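You operate a simulated robot arm through the tools that you are given. There is no shell and no other tool.

Carry out the task below with a simulated robot arm. There is one attempt and no reset: what you move stays moved.

## Task
Close up the bench: lamp off, strip off, white plug into its holder, lid on the glue pot.
Fine: both switches off before the plug comes out.

Only the result counts: the job must be done as asked and must still hold three seconds after the hand-in. Knocking over, shifting, dropping, spilling or breaking anything else fails it. A push-on lid holds only when it is set on centred and level and pressed home; a screw cap is set on level and turned clockwise until tight.

## Robot
A 7-joint arm with a four-finger gripper, fixed in place. Base frame: the origin is at the foot of the arm, x ahead of it, y to its left, z up; the work surface is at about z = 0.92. Lengths are in m, angles in degrees, forces in N, time in s.
Its first joint turns from -69.0 to 172.0 degrees. Payload 3.67 kg.
The tool frame sits at the grasp point between the pads (the TCP): z along the fingers, y along the line on which they close. The tips reach 0.028 m beyond it. The gripper opens to 0.112 m. The gripper's body begins 0.073 m behind the TCP.
Orientation is told as [roll, pitch, yaw] about the base's x, y, z axes, in that order, counted from this pose: with the fingers straight down and closing along the base's y, the tool's x points along the base's -x, its y along +y and its z along -z.

## Interface
- The arm moves only by the tool step_arm. Its argument "increments" is a list of rows, each a list of 7 numbers: the turn, a rotation vector about the tool's x, y, z in units of 6 degrees (1.0 is 6 degrees), then the shift along the tool's x, y, z in units of 30 mm (1.0 is 30 mm), then the closure in counts, from 0 (fully open) to 255 (shut). In form: [[wx, wy, wz, x, y, z, gripper], ...]. A call has 1 to 20 rows; each row shifts and turns the commanded pose from where the row before left it, along the tool's axes as they then stand. A call with a number of a shift or a turn outside -1 to 1 is refused whole. Rows are played at 5 a second. More than 0.05 m and 8.6 degrees between two rows, or a gripper value outside its range, and nothing of the call is played. A pose out of reach is approached as far as the arm can. The call stops where the force on the tool passes 40 N (or 10 N more than at its start, if that is more) or the arm is blocked; 0.2 s more then pass. Each finger halts on what it meets, pressing with about 22 N; the grip force reading is that of the motor and also rises with nothing between the fingers. The clock runs only during rows and for 0.2 s after the last one: add rows that do not move to give the fingers time. The reply holds the time, the measured pose of the TCP, the force on the tool along the base axes, the opening and the grip force, in the units named above and with some noise, with the torque about the TCP (base axes, N m) and any sound that the robot's microphone picked up.
- Cameras (640 x 400 px; columns grow to the right, rows downward): "scene" is fixed at [0.0498, -0.6509, 1.6981]; the picture's right is [0.36, -0.93, 0.00], its down [-0.65, -0.26, -0.71] and it looks along [0.66, 0.26, -0.70] (base axes); focal length 350 px, centre (320, 200). "wrist" rides on the gripper at [0.06, -0.018, -0.104] in the tool frame; the picture's right is [0.29, 0.96, 0.00], its down [-0.80, 0.24, -0.55] and it looks along [-0.53, 0.16, 0.83] (tool axes); focal length 234 px, centre (320, 200). There is no depth. A picture from a camera that has moved, and an enlarged one, comes with that camera's place and axes in the base frame and with its lens.
- snapshot(camera): a new picture of that camera. The clock stands still meanwhile.
- slide_trunk(by): slides the trunk up (or, below 0, down) by that many m; the arm rides with it, the base frame stays. It gives what a move gives, with no picture.
- close_up(camera, box): a new picture of the part [left, top, right, bottom] of that camera's present view, enlarged. The clock stands still meanwhile.
- finish_job(): hands the job in; it is judged then, once.

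Nothing tells you positions but the pictures and the camera data. Unless the task says otherwise, let go and move clear before handing in.

The tools are called after "Request:" by a JSON object that holds its "method" and its "body". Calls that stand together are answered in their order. step_arm: Moves the arm, as the interface text tells. Its arguments: {"type":"object","properties":{"increments":{"type":"array"}},"required":["increments"]} The other tools are called the same way: slide_trunk (by) slides the trunk up or down; snapshot (camera) takes a picture; close_up (camera, box) takes an enlarged picture of a part of a camera's view; finish_job () hands the job in.

At the start:

```text
time_s: 0.0
ee_pos: [0.7101, -0.1901, 1.2387]
orientation: [0.0, 0.0, 0.0]
wrist_force: [0.5, 0.9, -0.3]
moment: [-0.01, 0.03, 0.01]
width: 0.1121
grasp_force: 0.0
trunk travel left (down, up): [-0.725, 0.115]
```

scene: 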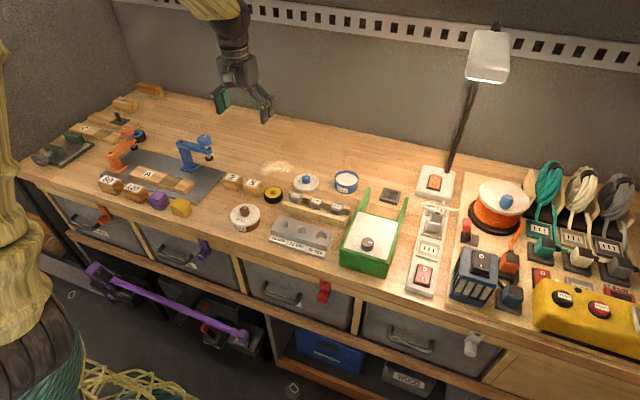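
wrist: 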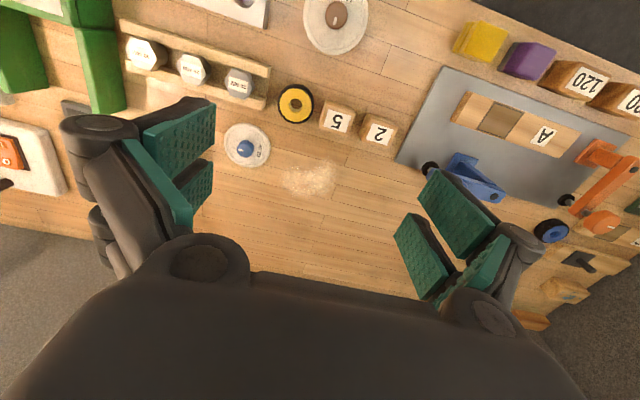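

I see a bench with the lamp and its switch base at the right, a power strip with a rocker and plug(s), small round items left of centre and a green crate. I'll enlarge parts of the scene view to identify the lamp switch, strip switch, white plug, holder, glue pot and lid.

Request:
{"method": "close_up", "body": {"camera": "scene", "box": [380, 150, 540, 310]}}

Request:
{"method": "close_up", "body": {"camera": "scene", "box": [210, 150, 410, 275]}}

Request:
{"method": "close_up", "body": {"camera": "scene", "box": [500, 150, 640, 360]}}

Request:
{"method": "close_up", "body": {"camera": "scene", "box": [20, 70, 220, 230]}}

```text
2.50 times, centred on (460, 230) of scene
camera zoom: at [0.0498, -0.6509, 1.6981], right [0.36, -0.93, 0.0], down [-0.65, -0.26, -0.71], along [0.66, 0.26, -0.7], focal length 875 px, centre (-30, 125)
```

zoom: 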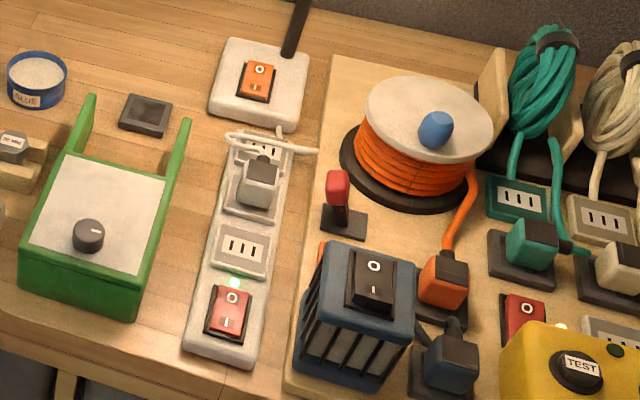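

```text
3.20 times, centred on (310, 212) of scene
camera zoom: at [0.0498, -0.6509, 1.6981], right [0.36, -0.93, 0.0], down [-0.65, -0.26, -0.71], along [0.66, 0.26, -0.7], focal length 1120 px, centre (352, 160)
```

zoom: 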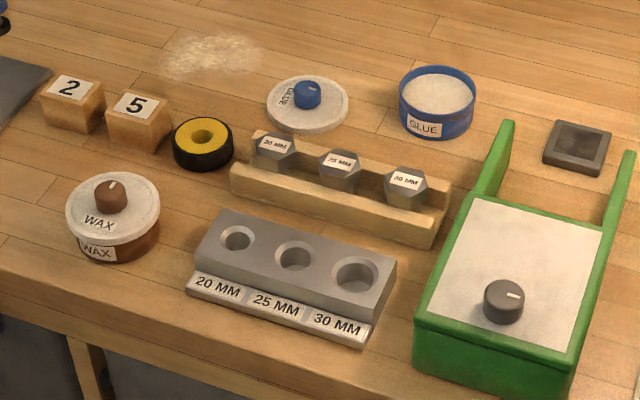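

```text
1.90 times, centred on (570, 255) of scene
camera zoom: at [0.0498, -0.6509, 1.6981], right [0.36, -0.93, 0.0], down [-0.65, -0.26, -0.71], along [0.66, 0.26, -0.7], focal length 667 px, centre (-156, 95)
```

zoom: 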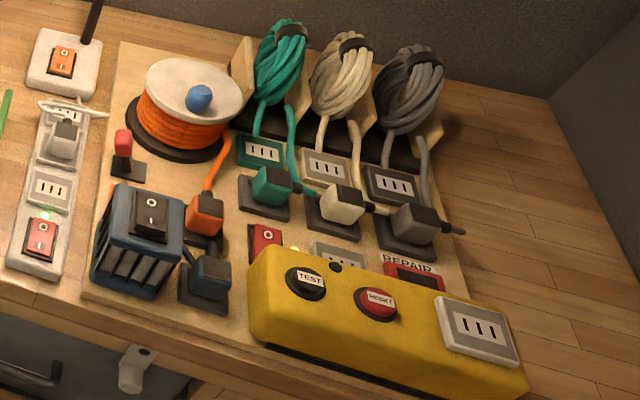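

```text
2.50 times, centred on (120, 150) of scene
camera zoom: at [0.0498, -0.6509, 1.6981], right [0.36, -0.93, 0.0], down [-0.65, -0.26, -0.71], along [0.66, 0.26, -0.7], focal length 875 px, centre (820, 325)
```

zoom: 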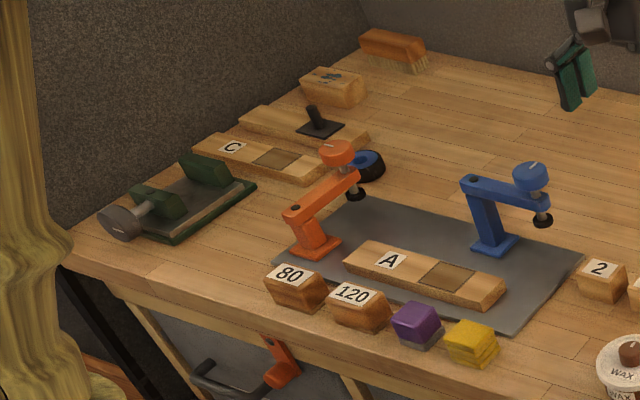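

The strip carries a white plug in its far socket, with the lamp's rocker behind it. The dark square by the glue pot looks like the empty plug holder. I'll look closer at each of these.

Request:
{"method": "close_up", "body": {"camera": "scene", "box": [405, 155, 485, 235]}}

Request:
{"method": "close_up", "body": {"camera": "scene", "box": [400, 230, 460, 300]}}

Request:
{"method": "close_up", "body": {"camera": "scene", "box": [280, 160, 410, 220]}}

Request:
{"method": "close_up", "body": {"camera": "scene", "box": [520, 190, 640, 300]}}

Request:
{"method": "close_up", "body": {"camera": "scene", "box": [430, 0, 560, 180]}}

```text
5.00 times, centred on (445, 195) of scene
camera zoom: at [0.0498, -0.6509, 1.6981], right [0.36, -0.93, 0.0], down [-0.65, -0.26, -0.71], along [0.66, 0.26, -0.7], focal length 1750 px, centre (-305, 225)
```

zoom: 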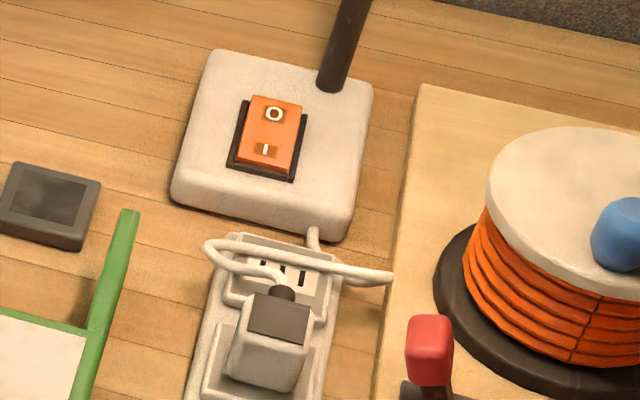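

```text
5.71 times, centred on (430, 265) of scene
camera zoom: at [0.0498, -0.6509, 1.6981], right [0.36, -0.93, 0.0], down [-0.65, -0.26, -0.71], along [0.66, 0.26, -0.7], focal length 2000 px, centre (-309, -171)
```

zoom: 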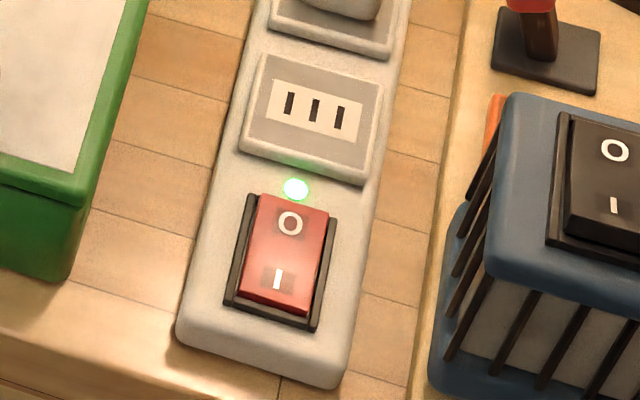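

```text
4.92 times, centred on (345, 190) of scene
camera zoom: at [0.0498, -0.6509, 1.6981], right [0.36, -0.93, 0.0], down [-0.65, -0.26, -0.71], along [0.66, 0.26, -0.7], focal length 1723 px, centre (197, 249)
```

zoom: 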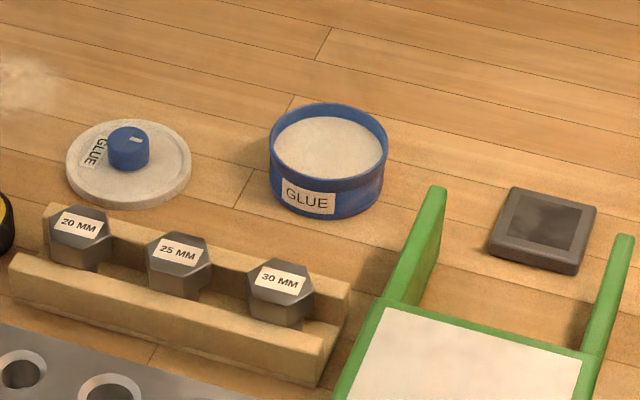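

```text
3.64 times, centred on (580, 245) of scene
camera zoom: at [0.0498, -0.6509, 1.6981], right [0.36, -0.93, 0.0], down [-0.65, -0.26, -0.71], along [0.66, 0.26, -0.7], focal length 1273 px, centre (-626, 36)
```

zoom: 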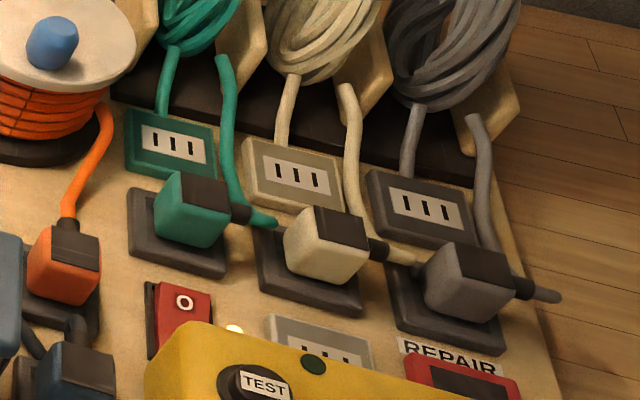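

```text
2.22 times, centred on (495, 90) of scene
camera zoom: at [0.0498, -0.6509, 1.6981], right [0.36, -0.93, 0.0], down [-0.65, -0.26, -0.71], along [0.66, 0.26, -0.7], focal length 778 px, centre (-69, 444)
```

zoom: 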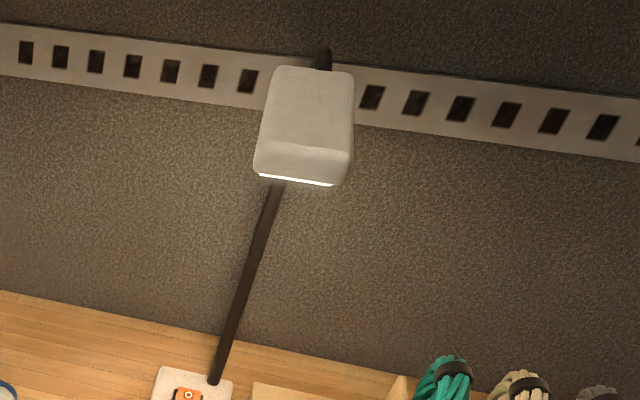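

The lamp and strip are both on: the shade is lit and the strip LED is green. I estimate these positions from the scene camera:

| Item | Position (x, y) |
|---|---|
| Lamp rocker | (0.96, -0.69) |
| Strip rocker | (0.60, -0.71) |
| White plug | (0.79, -0.71) |
| Holder | (0.88, -0.57) |
| Glue pot | (0.87, -0.42) |
| Glue lid | (0.83, -0.30) |

I'll move the arm sideways at its present height to look from above with the wrist camera.

Request:
{"method": "step_arm", "body": {"increments": [[0, 0, 0, 0, -1, 0, 0], [0, 0, 0, 0, -1, 0, 0], [0, 0, 0, 0, -1, 0, 0], [0, 0, 0, 0, -1, 0, 0], [0, 0, 0, 0, -1, 0, 0], [0, 0, 0, 0, -1, 0, 0], [0, 0, 0, 0, -1, 0, 0], [0, 0, 0, 0, -1, 0, 0], [0, 0, 0, 0, -1, 0, 0], [0, 0, 0, 0, -1, 0, 0]]}}

Request:
{"method": "snapshot", "body": {"camera": "wrist"}}

Request:
{"method": "snapshot", "body": {"camera": "scene"}}

```text
time_s: 2.2
ee_pos: [0.711, -0.4913, 1.2384]
orientation: [0.1, 0.0, 0.0]
wrist_force: [-0.4, 0.1, -0.2]
moment: [0.04, -0.03, -0.01]
width: 0.112
grasp_force: 0.0
trunk travel left (down, up): [-0.725, 0.115]
```

```text
taken
camera wrist: at [0.6521, -0.5074, 1.3435], right [-0.29, 0.96, 0.0], down [0.8, 0.24, 0.55], along [0.53, 0.16, -0.83], focal length 234 px, centre (320, 200)
```

wrist: 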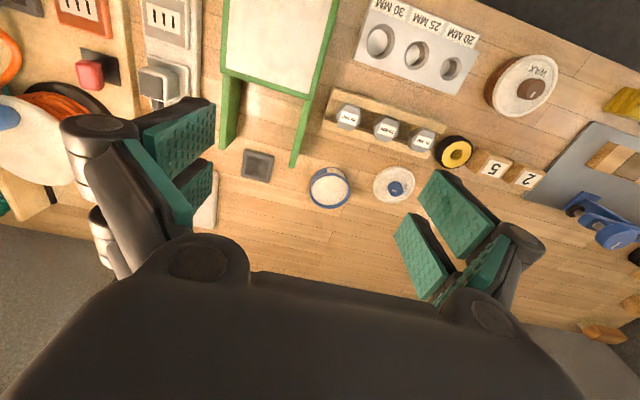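

```text
taken
```

scene: 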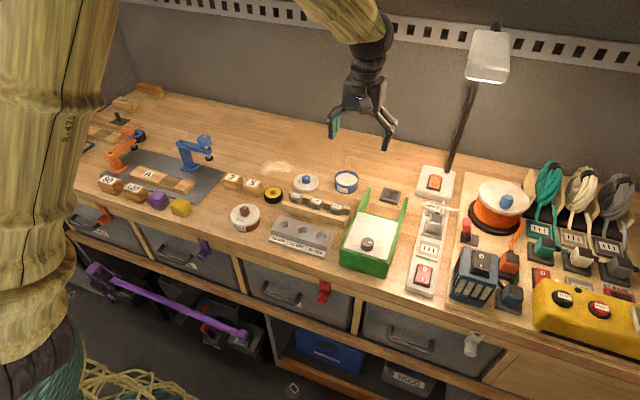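

The move worked, and the pot, lid, holder and strip are all visible from the wrist. I'll continue to about y = -0.67 to look at the strip and the lamp.

Request:
{"method": "step_arm", "body": {"increments": [[0, 0, 0, 0, -1, 0, 0], [0, 0, 0, 0, -1, 0, 0], [0, 0, 0, 0, -1, 0, 0], [0, 0, 0, 0, -1, 0, 0], [0, 0, 0, 0, -1, 0, 0], [0, 0, 0, 0, -1, 0, 0], [0, 0, 0, 0, 0, 0, 0]]}}

Request:
{"method": "snapshot", "body": {"camera": "wrist"}}

```text
time_s: 3.8
ee_pos: [0.7049, -0.6781, 1.2411]
orientation: [0.0, -0.3, -0.4]
wrist_force: [-0.3, -0.6, 0.5]
moment: [-0.02, 0.03, -0.01]
width: 0.1121
grasp_force: 0.0
trunk travel left (down, up): [-0.725, 0.115]
```

```text
taken
camera wrist: at [0.6428, -0.6954, 1.3446], right [-0.28, 0.96, 0.0], down [0.8, 0.23, 0.56], along [0.54, 0.16, -0.83], focal length 234 px, centre (320, 200)
```

wrist: 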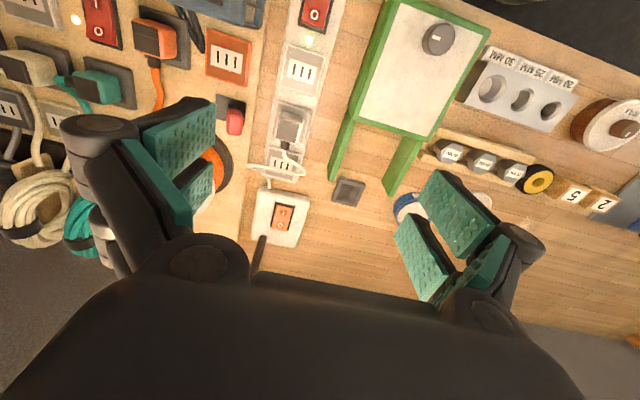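

From here the strip, the plug and the lamp base are all in view, and I'm near the arm's straight-down reach. I'll enlarge the wrist view to measure them.

Request:
{"method": "close_up", "body": {"camera": "wrist", "box": [230, 90, 350, 260]}}

Request:
{"method": "close_up", "body": {"camera": "wrist", "box": [250, 0, 370, 100]}}

Request:
{"method": "close_up", "body": {"camera": "scene", "box": [0, 0, 640, 400]}}

```text
2.35 times, centred on (290, 175) of wrist
camera zoom: at [0.6428, -0.6954, 1.3446], right [-0.28, 0.96, 0.0], down [0.8, 0.23, 0.56], along [0.54, 0.16, -0.83], focal length 551 px, centre (391, 259)
```

zoom: 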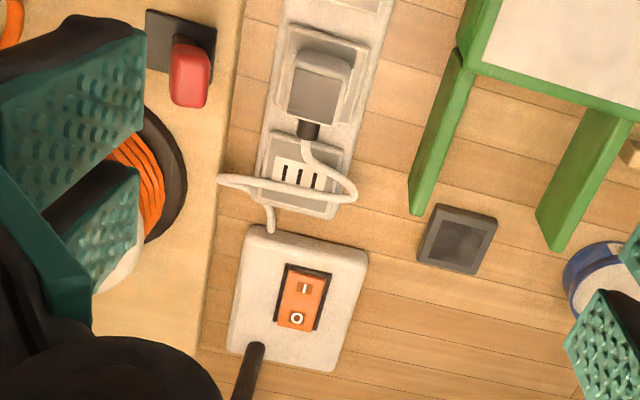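

```text
4.00 times, centred on (310, 50) of wrist
camera zoom: at [0.6428, -0.6954, 1.3446], right [-0.28, 0.96, 0.0], down [0.8, 0.23, 0.56], along [0.54, 0.16, -0.83], focal length 937 px, centre (360, 800)
```

zoom: 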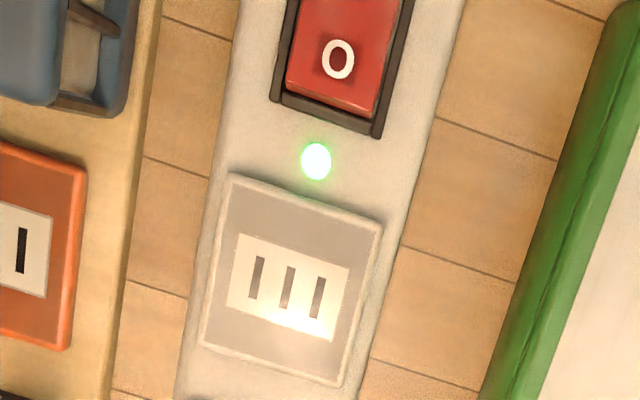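

```text
1.00 times, centred on (320, 200) of scene (not enlarged: the box is as wide or as high as the picture)
camera zoom: at [0.0498, -0.6509, 1.6981], right [0.36, -0.93, 0.0], down [-0.65, -0.26, -0.71], along [0.66, 0.26, -0.7], focal length 350 px, centre (320, 200)
```

zoom: 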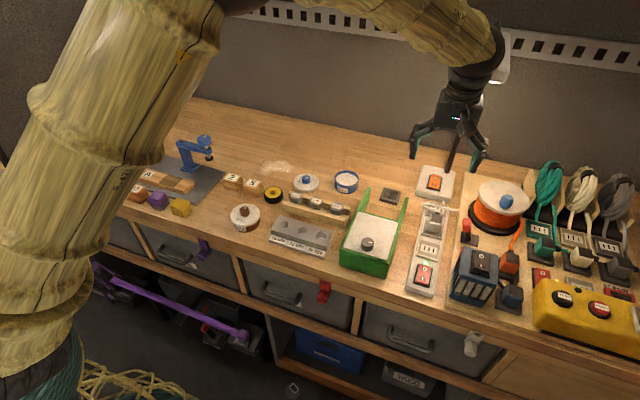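

The triangulated positions are:

| Item | Position (x, y, z) |
|---|---|
| Strip "O" | (0.617, -0.711, 0.954) |
| Lamp "O" | (0.993, -0.685, 0.945) |
| Plug top | (0.762, -0.709, 0.99) |
| Holder | (0.875, -0.567) |

The lamp switch is far out. I'll lower the trunk to see whether that improves reach.

Request:
{"method": "slide_trunk", "body": {"by": -0.1}}

Request:
{"method": "snapshot", "body": {"camera": "wrist"}}

Request:
{"method": "snapshot", "body": {"camera": "scene"}}

```text
time_s: 5.1
ee_pos: [0.7088, -0.6706, 1.1396]
orientation: [0.0, 0.0, -0.1]
wrist_force: [0.8, 0.8, 0.2]
moment: [-0.06, -0.06, -0.01]
width: 0.1121
grasp_force: 0.0
trunk travel left (down, up): [-0.625, 0.215]
```

```text
taken
camera wrist: at [0.6489, -0.6874, 1.2444], right [-0.29, 0.96, 0.0], down [0.8, 0.24, 0.55], along [0.53, 0.16, -0.83], focal length 234 px, centre (320, 200)
```

wrist: 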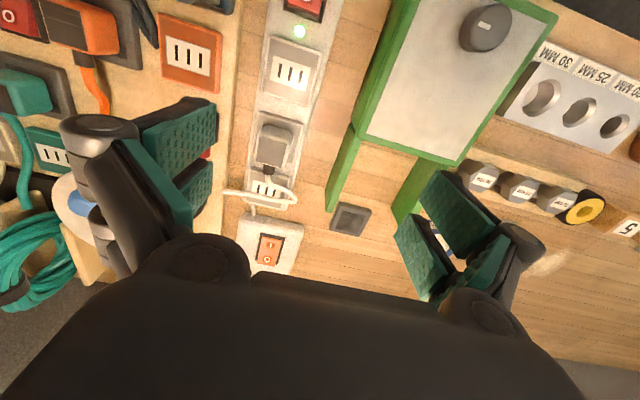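

```text
taken
```

scene: 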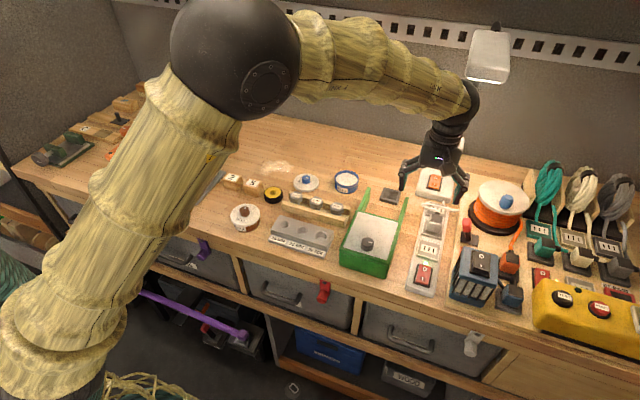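

Lowering the trunk works, and the arm now tracks its command exactly. I'll close the gripper and move back over the strip rocker to check it and the height of the blue box beside it.

Request:
{"method": "step_arm", "body": {"increments": [[0, 0, 0, 1, -0.7, 0, 128], [0, 0, 0, 1, -0.63, 0, 255], [0, 0, 0, 1, 0, 0, 255], [0, 0, 0, 0.67, 0, 0, 255], [0, 0, 0, 0, 0, 0, 255], [0, 0, 0, 0, 0, 0, 255]]}}

Request:
{"method": "snapshot", "body": {"camera": "wrist"}}

Request:
{"method": "snapshot", "body": {"camera": "scene"}}

```text
time_s: 6.5
ee_pos: [0.5997, -0.7113, 1.1396]
orientation: [-0.1, -0.1, 0.0]
wrist_force: [0.1, -0.3, 0.4]
moment: [-0.01, -0.01, 0.0]
width: 0.0
grasp_force: 21.9
trunk travel left (down, up): [-0.625, 0.215]
```

```text
taken
camera wrist: at [0.5403, -0.7284, 1.2426], right [-0.29, 0.96, 0.0], down [0.8, 0.24, 0.55], along [0.53, 0.16, -0.83], focal length 234 px, centre (320, 200)
```

wrist: 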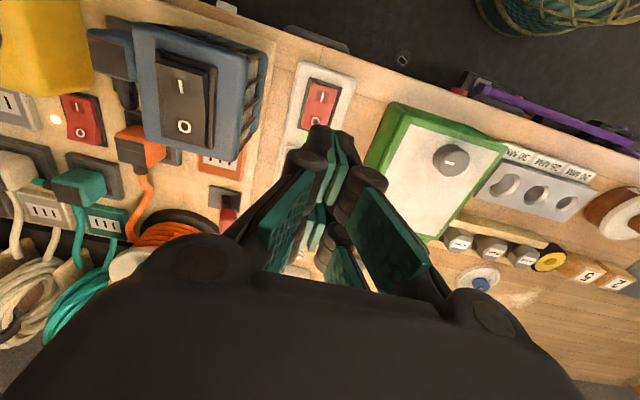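

```text
taken
```

scene: 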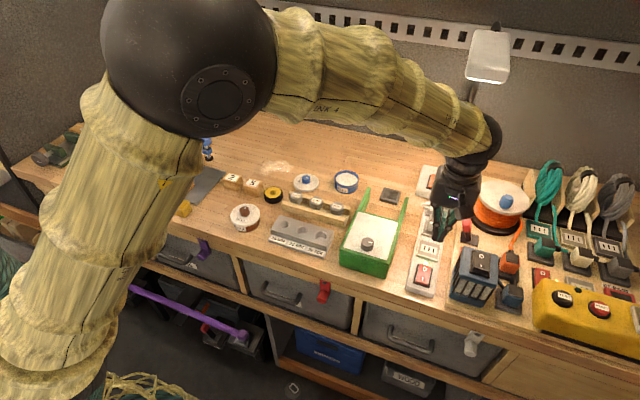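

The blue box's top is near z = 1.04 and its near edge is at about y = -0.77. I'll lean the gripper about 10° away from it, then come down onto the strip rocker's "O" end near (0.617, -0.71).

Request:
{"method": "close_up", "body": {"camera": "wrist", "box": [260, 50, 380, 160]}}

Request:
{"method": "step_arm", "body": {"increments": [[0.85, 0, 0, -0.3, 0, 0, 255], [0.85, 0, 0, -0.27, 0, 0, 255], [0, 0, 0, 0, 0, 0, 255]]}}

```text
3.64 times, centred on (320, 105) of wrist
camera zoom: at [0.5403, -0.7284, 1.2426], right [-0.29, 0.96, 0.0], down [0.8, 0.24, 0.55], along [0.53, 0.16, -0.83], focal length 852 px, centre (320, 546)
```

zoom: 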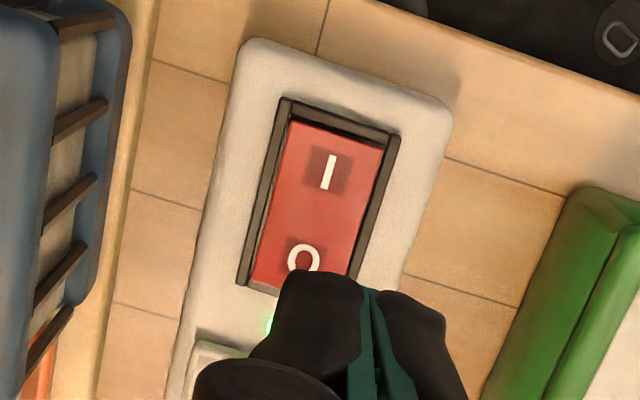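

```text
time_s: 7.3
ee_pos: [0.6155, -0.7111, 1.1365]
orientation: [-10.1, 0.0, 0.0]
wrist_force: [0.5, -1.0, 0.0]
moment: [0.01, 0.01, -0.01]
width: 0.0002
grasp_force: 22.0
trunk travel left (down, up): [-0.625, 0.215]
```

The gripper is tilted. I'll shift sideways so the descent along the tool axis ends over "O", then approach to just above it.

Request:
{"method": "step_arm", "body": {"increments": [[0, 0, 0, 0, 0.6, 0, 255], [0, 0, 0, -0.05, 0.53, 0, 255], [0, 0, 0, 0, 0, 1, 255], [0, 0, 0, 0, 0, 1, 255], [0, 0, 0, 0, 0, 1, 255], [0, 0, 0, 0, 0, 1, 255], [0, 0, 0, 0, 0, 0, 255]]}}

Request:
{"method": "snapshot", "body": {"camera": "wrist"}}

Request:
{"method": "close_up", "body": {"camera": "scene", "box": [390, 190, 510, 310]}}

```text
time_s: 8.9
ee_pos: [0.6177, -0.6987, 1.0161]
orientation: [-10.2, 0.0, 0.1]
wrist_force: [-0.4, 0.2, 0.2]
moment: [-0.02, -0.02, 0.01]
width: 0.0003
grasp_force: 21.7
trunk travel left (down, up): [-0.625, 0.215]
```

```text
taken
camera wrist: at [0.5583, -0.6964, 1.1222], right [-0.29, 0.94, -0.17], down [0.8, 0.33, 0.5], along [0.53, 0.01, -0.85], focal length 234 px, centre (320, 200)
```

wrist: 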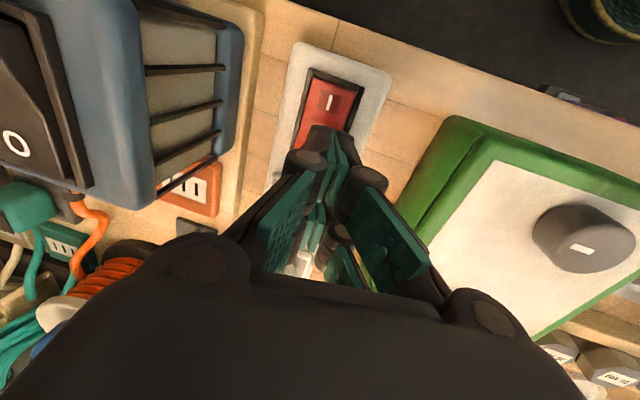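

```text
3.33 times, centred on (450, 250) of scene
camera zoom: at [0.0498, -0.6509, 1.6981], right [0.36, -0.93, 0.0], down [-0.65, -0.26, -0.71], along [0.66, 0.26, -0.7], focal length 1167 px, centre (-113, 33)
```

zoom: 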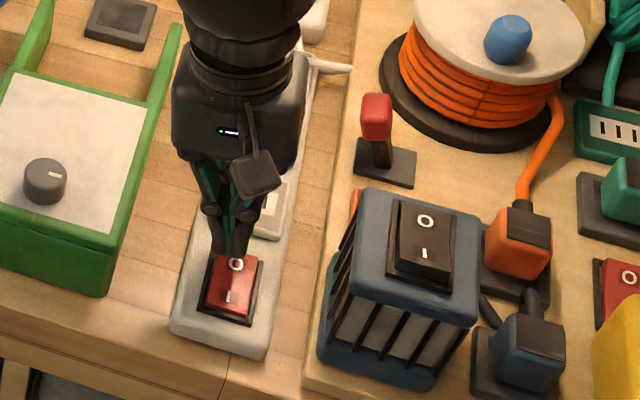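

The fingertip is about 3 cm above "O" and clear of everything else. I'll press down gently in small steps.

Request:
{"method": "step_arm", "body": {"increments": [[0, 0, 0, 0, 0, 0.25, 255], [0, 0, 0, 0, 0, 0.25, 255], [0, 0, 0, 0, 0, 0.25, 255], [0, 0, 0, 0, 0, 0.15, 255], [0, 0, 0, 0, 0, 0.1, 255], [0, 0, 0, 0, 0, 0.1, 255], [0, 0, 0, 0, 0, 0.1, 255], [0, 0, 0, 0, 0, 0.1, 255]]}}

Request:
{"method": "close_up", "body": {"camera": "scene", "box": [400, 230, 460, 300]}}

```text
time_s: 10.9
ee_pos: [0.6176, -0.7065, 0.9822]
orientation: [-10.6, -0.3, 0.1]
wrist_force: [-8.1, 6.3, 21.5]
moment: [0.23, 0.59, -0.06]
width: 0.0002
grasp_force: 22.1
trunk travel left (down, up): [-0.625, 0.215]
stopped in row 8: the force on the tool passed its limit at 42 N (the readings are from after the stop); the commanded pose is now the measured one
```

```text
5.71 times, centred on (430, 265) of scene
camera zoom: at [0.0498, -0.6509, 1.6981], right [0.36, -0.93, 0.0], down [-0.65, -0.26, -0.71], along [0.66, 0.26, -0.7], focal length 2000 px, centre (-309, -171)
```

zoom: 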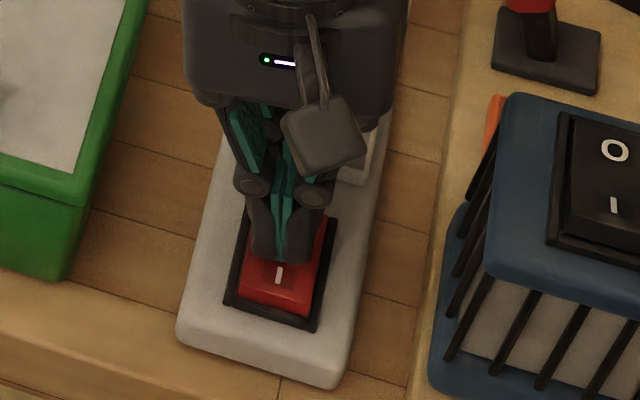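

The rocker tipped and the scene darkened, so the strip seems to be off and the lamp unpowered with it. I'll back off and confirm.

Request:
{"method": "step_arm", "body": {"increments": [[0, 0, 0, 0, 0, -0.5, 255], [0, 0, 0, 0, 0, -1, 255], [0, 0, 0, 0, 0, -1, 255], [0, 0, 0, 0, 0, -1, 255], [0, 0, 0, 0, 0, -1, 255], [0, 0, 0, 0, 0, 0, 255]]}}

Request:
{"method": "snapshot", "body": {"camera": "scene"}}

Request:
{"method": "close_up", "body": {"camera": "scene", "box": [400, 230, 460, 300]}}

Request:
{"method": "snapshot", "body": {"camera": "wrist"}}

```text
time_s: 12.3
ee_pos: [0.6187, -0.6843, 1.1095]
orientation: [-10.3, -0.3, 0.0]
wrist_force: [0.3, -0.8, -0.5]
moment: [0.01, 0.01, -0.03]
width: 0.0
grasp_force: 21.7
trunk travel left (down, up): [-0.625, 0.215]
```

```text
taken
```

scene: 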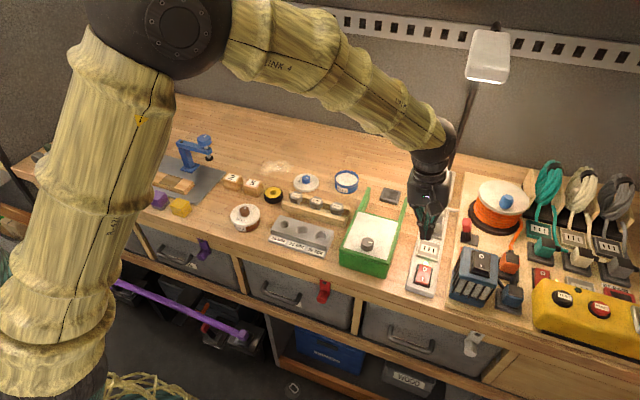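

```text
5.71 times, centred on (430, 265) of scene
camera zoom: at [0.0498, -0.6509, 1.6981], right [0.36, -0.93, 0.0], down [-0.65, -0.26, -0.71], along [0.66, 0.26, -0.7], focal length 2000 px, centre (-309, -171)
```

zoom: 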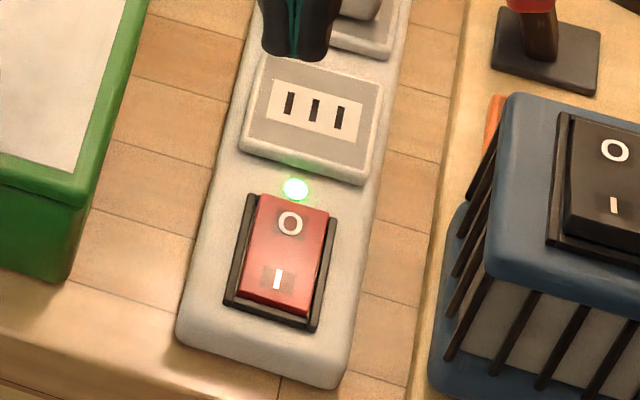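

```text
taken
camera wrist: at [0.5601, -0.6833, 1.2155], right [-0.29, 0.94, -0.17], down [0.8, 0.34, 0.5], along [0.53, 0.01, -0.85], focal length 234 px, centre (320, 200)
```

wrist: 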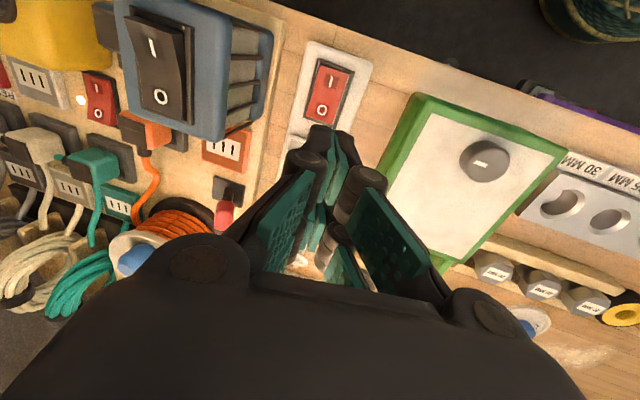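

The LED is green again and the lamp is lit, so the rocker seems to have sprung back without latching. I'll look closer at how it sits.

Request:
{"method": "close_up", "body": {"camera": "wrist", "box": [280, 40, 380, 140]}}

Request:
{"method": "close_up", "body": {"camera": "scene", "box": [410, 255, 440, 295]}}

Request:
{"method": "close_up", "body": {"camera": "scene", "box": [460, 20, 520, 90]}}

```text
4.00 times, centred on (330, 90) of wrist
camera zoom: at [0.5601, -0.6833, 1.2155], right [-0.29, 0.94, -0.17], down [0.8, 0.34, 0.5], along [0.53, 0.01, -0.85], focal length 937 px, centre (280, 640)
```

zoom: 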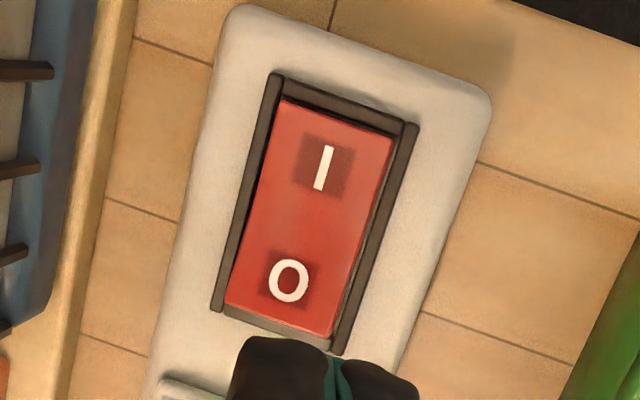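

```text
10.00 times, centred on (425, 275) of scene
camera zoom: at [0.0498, -0.6509, 1.6981], right [0.36, -0.93, 0.0], down [-0.65, -0.26, -0.71], along [0.66, 0.26, -0.7], focal length 3500 px, centre (-730, -550)
```

zoom: 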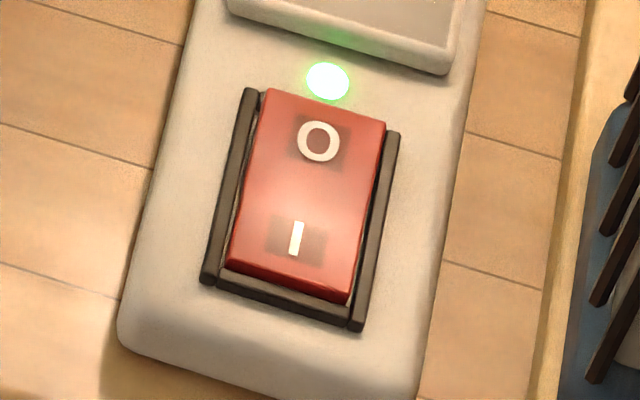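

```text
5.71 times, centred on (490, 55) of scene
camera zoom: at [0.0498, -0.6509, 1.6981], right [0.36, -0.93, 0.0], down [-0.65, -0.26, -0.71], along [0.66, 0.26, -0.7], focal length 2000 px, centre (-651, 1029)
```

zoom: 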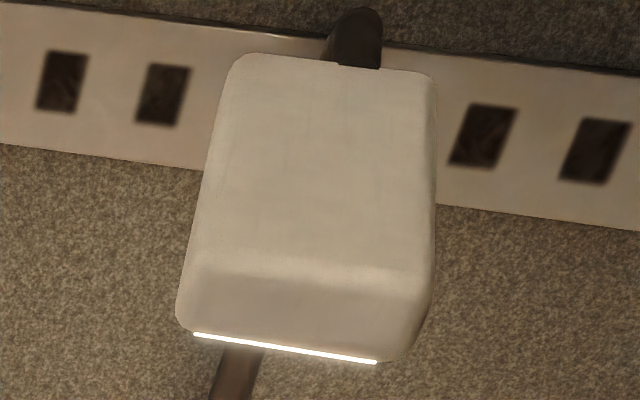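

The rocker is still on, with its "I" end down. My flat fingertip pressed too near the pivot (x ≈ 0.60), so it never tipped fully. I'll tilt the tool about 30° forward so one edge presses near the outer end of "O" at x ≈ 0.62.

Request:
{"method": "step_arm", "body": {"increments": [[-0.86, -1, 0, 0, 0, 0, 255], [-0.86, -1, 0, 0, 0, 0, 255], [0, -1, 0, 0, 0, 0, 255], [0, -1, 0, 0, 0, 0, 255], [0, -1, 0, 0, 0, 0, 255], [0, 0, 0, 0, 0, 0, 255]]}}

```text
time_s: 13.7
ee_pos: [0.6198, -0.6835, 1.1115]
orientation: [-0.3, -30.2, 1.2]
wrist_force: [0.1, 0.0, -0.2]
moment: [0.0, -0.01, 0.0]
width: 0.0
grasp_force: 22.3
trunk travel left (down, up): [-0.625, 0.215]
```

The tilt came out right. Now I'll come down to about 1.5 cm above the outer end of "O".

Request:
{"method": "step_arm", "body": {"increments": [[0, 0, 0, 0.4, -0.15, 0.628, 255], [0, 0, 0, 0.4, -0.15, 0.628, 255], [0, 0, 0, 0.4, -0.15, 0.628, 255], [0, 0, 0, 0.4, -0.15, 0.628, 255], [0, 0, 0, 0.4, -0.15, 0.628, 255], [0, 0, 0, 0, 0, 0, 255]]}}

Request:
{"method": "close_up", "body": {"camera": "scene", "box": [400, 225, 470, 305]}}

Request:
{"method": "snapshot", "body": {"camera": "wrist"}}

```text
time_s: 15.1
ee_pos: [0.6159, -0.709, 1.0014]
orientation: [-0.2, -30.2, 1.2]
wrist_force: [0.2, -1.2, 0.3]
moment: [0.02, -0.01, -0.05]
width: 0.0
grasp_force: 21.9
trunk travel left (down, up): [-0.625, 0.215]
```

```text
5.00 times, centred on (435, 265) of scene
camera zoom: at [0.0498, -0.6509, 1.6981], right [0.36, -0.93, 0.0], down [-0.65, -0.26, -0.71], along [0.66, 0.26, -0.7], focal length 1750 px, centre (-255, -125)
```

zoom: 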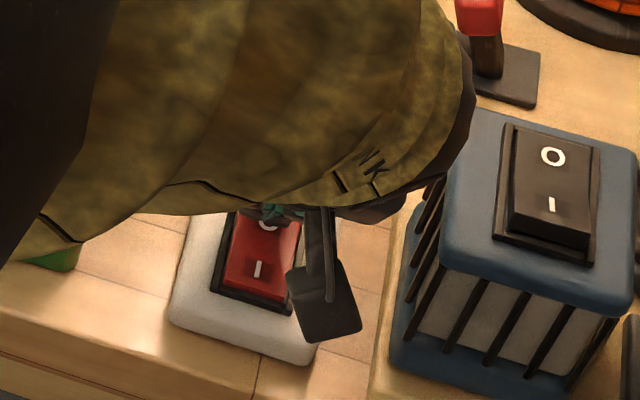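

```text
taken
camera wrist: at [0.5122, -0.727, 1.0614], right [-0.27, 0.95, -0.15], down [0.41, 0.25, 0.88], along [0.87, 0.18, -0.45], focal length 234 px, centre (320, 200)
```

wrist: 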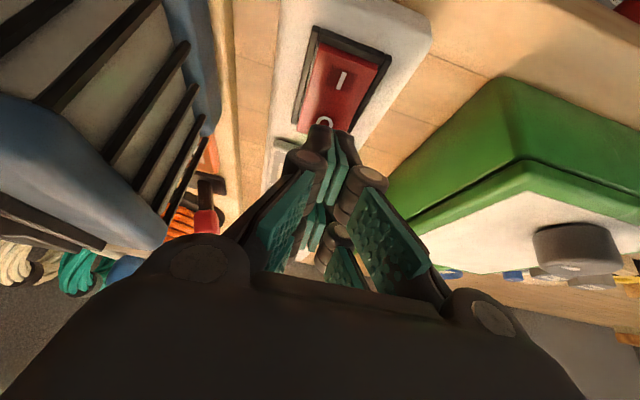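

The tip edge sits just above the outer half of "O". I'll press straight down in small steps.

Request:
{"method": "step_arm", "body": {"increments": [[0, 0, 0, 0.05, 0, 0.0866, 255], [0, 0, 0, 0.05, 0, 0.0866, 255], [0, 0, 0, 0.05, 0, 0.0866, 255], [0, 0, 0, 0.05, 0, 0.0866, 255], [0, 0, 0, 0.05, 0, 0.0866, 255], [0, 0, 0, 0.05, 0, 0.0866, 255], [0, 0, 0, 0.035, 0, 0.06, 255], [0, 0, 0, 0.035, 0, 0.06, 255], [0, 0, 0, 0.035, 0, 0.06, 255], [0, 0, 0, 0.035, 0, 0.06, 255]]}}

Request:
{"method": "close_up", "body": {"camera": "scene", "box": [400, 225, 470, 305]}}

Request:
{"method": "close_up", "body": {"camera": "wrist", "box": [280, 10, 400, 150]}}

```text
time_s: 16.6
ee_pos: [0.6187, -0.7062, 0.9892]
orientation: [-0.7, -30.8, 1.5]
wrist_force: [-3.2, 3.8, 18.2]
moment: [0.14, 0.26, 0.06]
width: 0.0058
grasp_force: 35.8
trunk travel left (down, up): [-0.625, 0.215]
stopped in row 7: the force on the tool passed its limit at 44 N (the readings are from after the stop); the commanded pose is now the measured one
```

```text
5.00 times, centred on (435, 265) of scene
camera zoom: at [0.0498, -0.6509, 1.6981], right [0.36, -0.93, 0.0], down [-0.65, -0.26, -0.71], along [0.66, 0.26, -0.7], focal length 1750 px, centre (-255, -125)
```

zoom: 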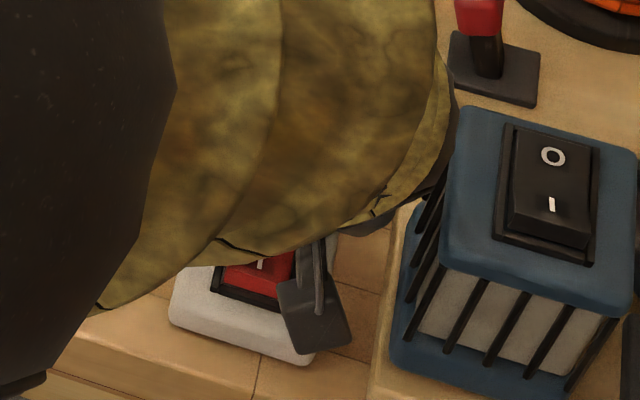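

```text
2.86 times, centred on (340, 80) of wrist
camera zoom: at [0.5138, -0.7257, 1.0489], right [-0.27, 0.95, -0.16], down [0.4, 0.26, 0.88], along [0.88, 0.17, -0.45], focal length 669 px, centre (263, 543)
```

zoom: 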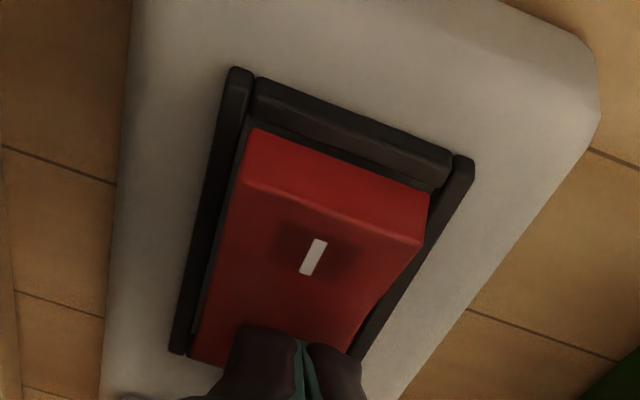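

The "I" end is clearly up now and the light has gone out. I'll lift off and check that it stays that way.

Request:
{"method": "step_arm", "body": {"increments": [[0, 0, 0, -0.05, 0, -0.0866, 255], [0, 0, 0, -0.1, 0, -0.173, 255], [0, 0, 0, -0.3, 0, -0.52, 255], [0, 0, 0, -0.4, 0, -0.7, 255], [0, 0, 0, -0.4, 0, -0.7, 255], [0, 0, 0, 0, 0, 0, 255]]}}

Request:
{"method": "close_up", "body": {"camera": "wrist", "box": [280, 10, 400, 150]}}

Request:
{"method": "snapshot", "body": {"camera": "scene"}}

```text
time_s: 18.0
ee_pos: [0.6156, -0.7094, 1.0598]
orientation: [-0.4, -30.6, 1.3]
wrist_force: [-0.6, -0.4, -0.3]
moment: [0.02, -0.01, 0.02]
width: 0.0
grasp_force: 35.8
trunk travel left (down, up): [-0.625, 0.215]
```

```text
2.86 times, centred on (340, 80) of wrist
camera zoom: at [0.5127, -0.7279, 1.1191], right [-0.27, 0.95, -0.15], down [0.4, 0.25, 0.88], along [0.88, 0.17, -0.45], focal length 669 px, centre (263, 543)
```

zoom: 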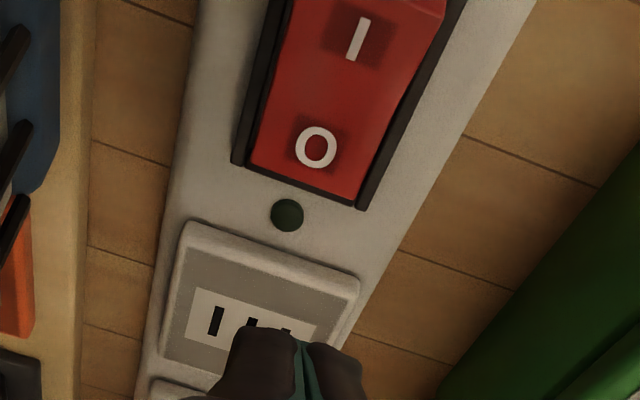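

```text
taken
```

scene: 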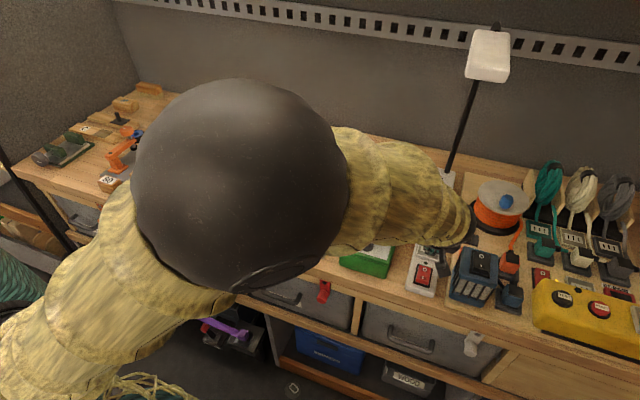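

The strip is off: its LED is dark and the "O" end is down. Next is the lamp rocker, whose "O" is near (0.99, -0.685, 0.945). I'll rise, then move outward over the strip below the lamp head to see how far the arm reaches.

Request:
{"method": "step_arm", "body": {"increments": [[0, 0, 0, -0.5, 0, -0.866, 255], [0, 0, 0, -0.5, 0, -0.866, 255], [0, 0, 0, -0.81, 0.12, 0.467, 255], [0, 0, 0, -0.81, 0.12, 0.467, 255], [0, 0, 0, -0.81, 0.12, 0.467, 255], [0, 0, 0, -0.81, 0.12, 0.467, 255], [0, 0, 0, -0.81, 0.12, 0.467, 255], [0, 0, 0, -0.81, 0.12, 0.467, 255], [0, 0, 0, -0.81, 0.12, 0.467, 255], [0, 0, 0, -0.81, 0.12, 0.467, 255], [0, 0, 0, 0, 0, 0, 255], [0, 0, 0, 0, 0, 0, 255]]}}

Request:
{"method": "snapshot", "body": {"camera": "wrist"}}

Request:
{"method": "snapshot", "body": {"camera": "scene"}}

```text
time_s: 20.6
ee_pos: [0.8435, -0.673, 1.1227]
orientation: [-0.6, -30.5, 1.4]
wrist_force: [-0.8, -0.6, -0.4]
moment: [0.02, 0.01, 0.0]
width: 0.0003
grasp_force: 35.7
trunk travel left (down, up): [-0.625, 0.215]
```

```text
taken
camera wrist: at [0.7389, -0.6918, 1.1822], right [-0.27, 0.95, -0.15], down [0.4, 0.25, 0.88], along [0.88, 0.17, -0.45], focal length 234 px, centre (320, 200)
```

wrist: 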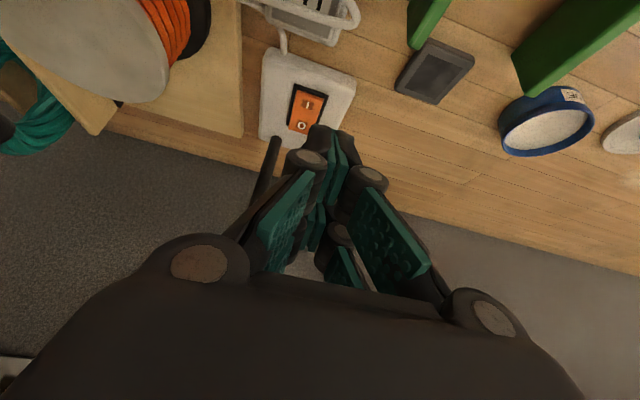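

```text
taken
```

scene: 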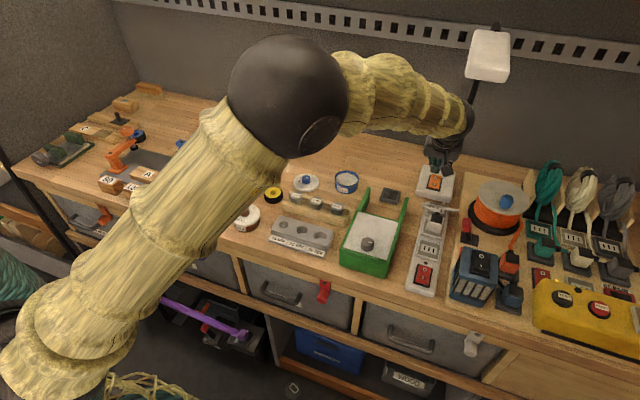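

The arm still has reach left. I'll enlarge the lamp switch from here to refine its position.

Request:
{"method": "close_up", "body": {"camera": "wrist", "box": [250, 30, 370, 150]}}

Request:
{"method": "close_up", "body": {"camera": "scene", "box": [400, 130, 480, 230]}}

```text
3.33 times, centred on (310, 90) of wrist
camera zoom: at [0.7389, -0.6918, 1.1822], right [-0.27, 0.95, -0.15], down [0.4, 0.25, 0.88], along [0.88, 0.17, -0.45], focal length 781 px, centre (353, 567)
```

zoom: 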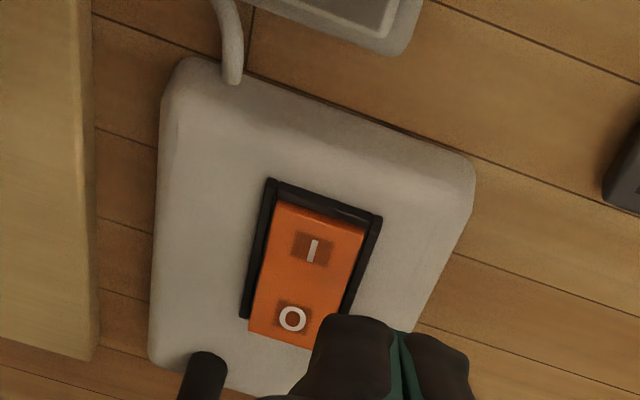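

```text
4.00 times, centred on (440, 180) of scene
camera zoom: at [0.0498, -0.6509, 1.6981], right [0.36, -0.93, 0.0], down [-0.65, -0.26, -0.71], along [0.66, 0.26, -0.7], focal length 1400 px, centre (-160, 280)
```

zoom: 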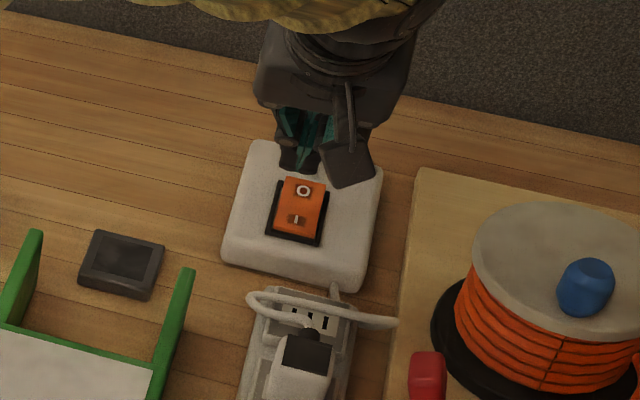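

The lamp rocker spans x ≈ 0.945 to 1.005 at y = -0.686, with a top near z = 0.945. The lamp head's underside is near z = 1.30, which clears the gripper. I'll move out above the "O" end.

Request:
{"method": "step_arm", "body": {"increments": [[0, 0, 0, -0.77, -0.087, 0.6, 255], [0, 0, 0, -0.77, -0.087, 0.6, 255], [0, 0, 0, -0.77, -0.087, 0.6, 255], [0, 0, 0, -0.77, -0.087, 0.6, 255], [0, 0, 0, -0.77, -0.087, 0.6, 255], [0, 0, 0, 0, 0, 0, 255], [0, 0, 0, 0, 0, 0, 255]]}}

Request:
{"method": "snapshot", "body": {"camera": "wrist"}}

Request:
{"method": "snapshot", "body": {"camera": "scene"}}

```text
time_s: 22.2
ee_pos: [0.987, -0.6852, 1.103]
orientation: [-0.5, -30.5, 1.3]
wrist_force: [0.7, 0.8, -0.6]
moment: [0.0, 0.0, 0.0]
width: 0.0
grasp_force: 35.0
trunk travel left (down, up): [-0.625, 0.215]
```

```text
taken
camera wrist: at [0.8846, -0.7038, 1.162], right [-0.27, 0.95, -0.15], down [0.4, 0.25, 0.88], along [0.88, 0.17, -0.45], focal length 234 px, centre (320, 200)
```

wrist: 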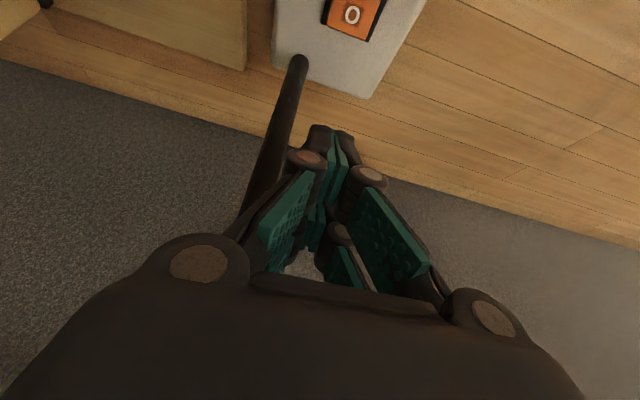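

```text
taken
```

scene: 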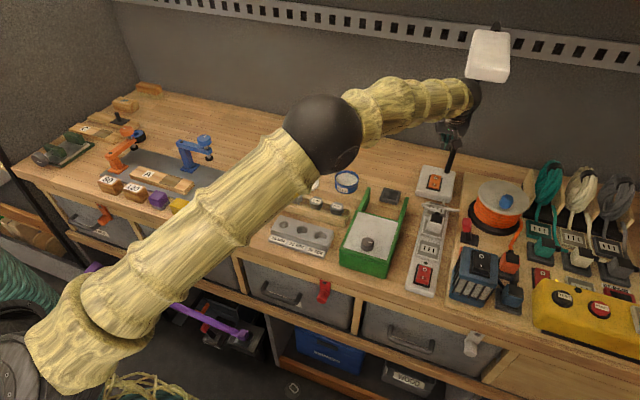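

The pose is reached. From this steeper view the rocker looks a little higher and nearer than I thought, so I'll enlarge it to measure again before descending.

Request:
{"method": "close_up", "body": {"camera": "wrist", "box": [260, 0, 420, 100]}}

Request:
{"method": "close_up", "body": {"camera": "scene", "box": [400, 20, 540, 220]}}

```text
4.00 times, centred on (340, 50) of wrist
camera zoom: at [0.8846, -0.7038, 1.162], right [-0.27, 0.95, -0.15], down [0.4, 0.25, 0.88], along [0.88, 0.17, -0.45], focal length 937 px, centre (240, 800)
```

zoom: 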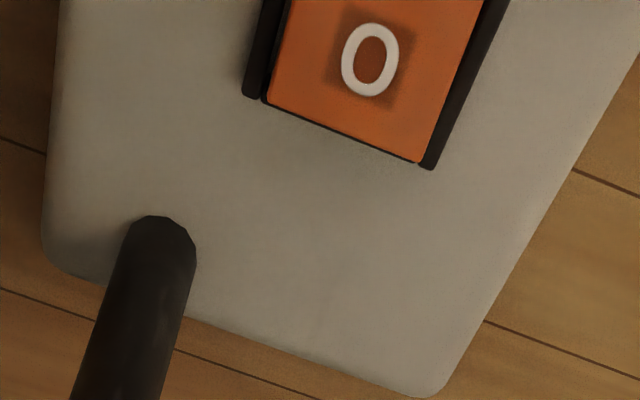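

```text
2.00 times, centred on (470, 120) of scene
camera zoom: at [0.0498, -0.6509, 1.6981], right [0.36, -0.93, 0.0], down [-0.65, -0.26, -0.71], along [0.66, 0.26, -0.7], focal length 700 px, centre (20, 360)
```

zoom: 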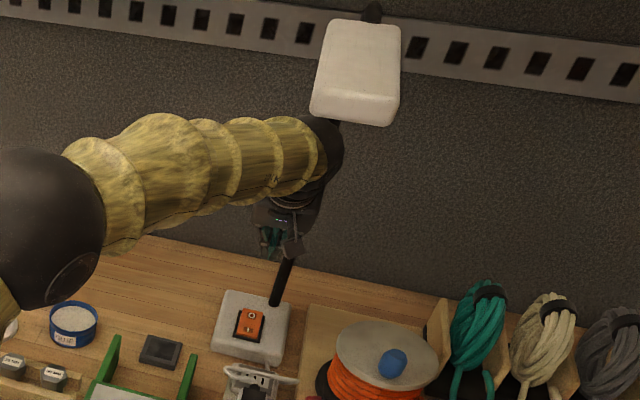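

The "O" end of the lamp rocker is at x ≈ 0.989, so I'll press with the tip edge at x ≈ 0.982, y = -0.686. The forearm is close under the lamp head, so I'll descend straight away and leave later at low height.

Request:
{"method": "step_arm", "body": {"increments": [[0, 0, 0, 0.465, -0.01, 0.625, 255], [0, 0, 0, 0.465, -0.01, 0.625, 255], [0, 0, 0, 0.465, -0.01, 0.625, 255], [0, 0, 0, 0.465, -0.01, 0.625, 255], [0, 0, 0, 0, 0, 0, 255], [0, 0, 0, 0, 0, 0, 255]]}}

Request:
{"method": "snapshot", "body": {"camera": "wrist"}}

Request:
{"method": "close_up", "body": {"camera": "scene", "box": [400, 20, 540, 220]}}

```text
time_s: 23.6
ee_pos: [0.9728, -0.6867, 1.0097]
orientation: [-0.5, -30.5, 1.4]
wrist_force: [0.5, 0.9, -0.5]
moment: [0.04, 0.04, -0.02]
width: 0.0001
grasp_force: 35.6
trunk travel left (down, up): [-0.625, 0.215]
```

```text
taken
camera wrist: at [0.8703, -0.7045, 1.0703], right [-0.27, 0.95, -0.15], down [0.4, 0.25, 0.88], along [0.88, 0.17, -0.45], focal length 234 px, centre (320, 200)
```

wrist: 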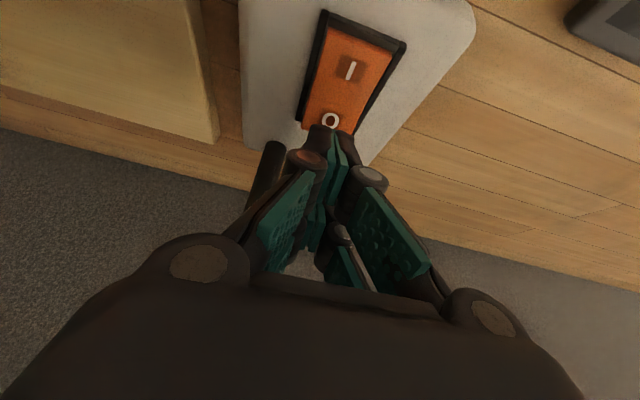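

```text
2.00 times, centred on (470, 120) of scene
camera zoom: at [0.0498, -0.6509, 1.6981], right [0.36, -0.93, 0.0], down [-0.65, -0.26, -0.71], along [0.66, 0.26, -0.7], focal length 700 px, centre (20, 360)
```

zoom: 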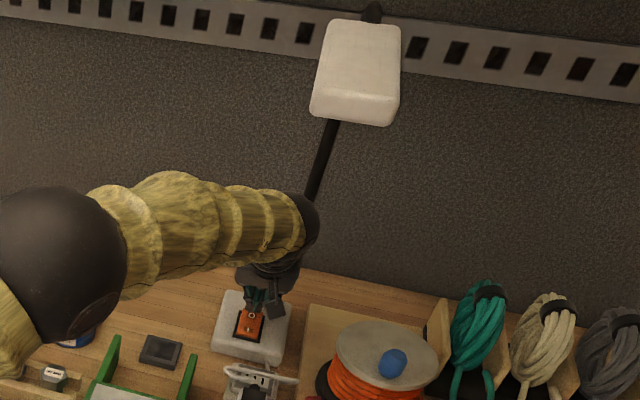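

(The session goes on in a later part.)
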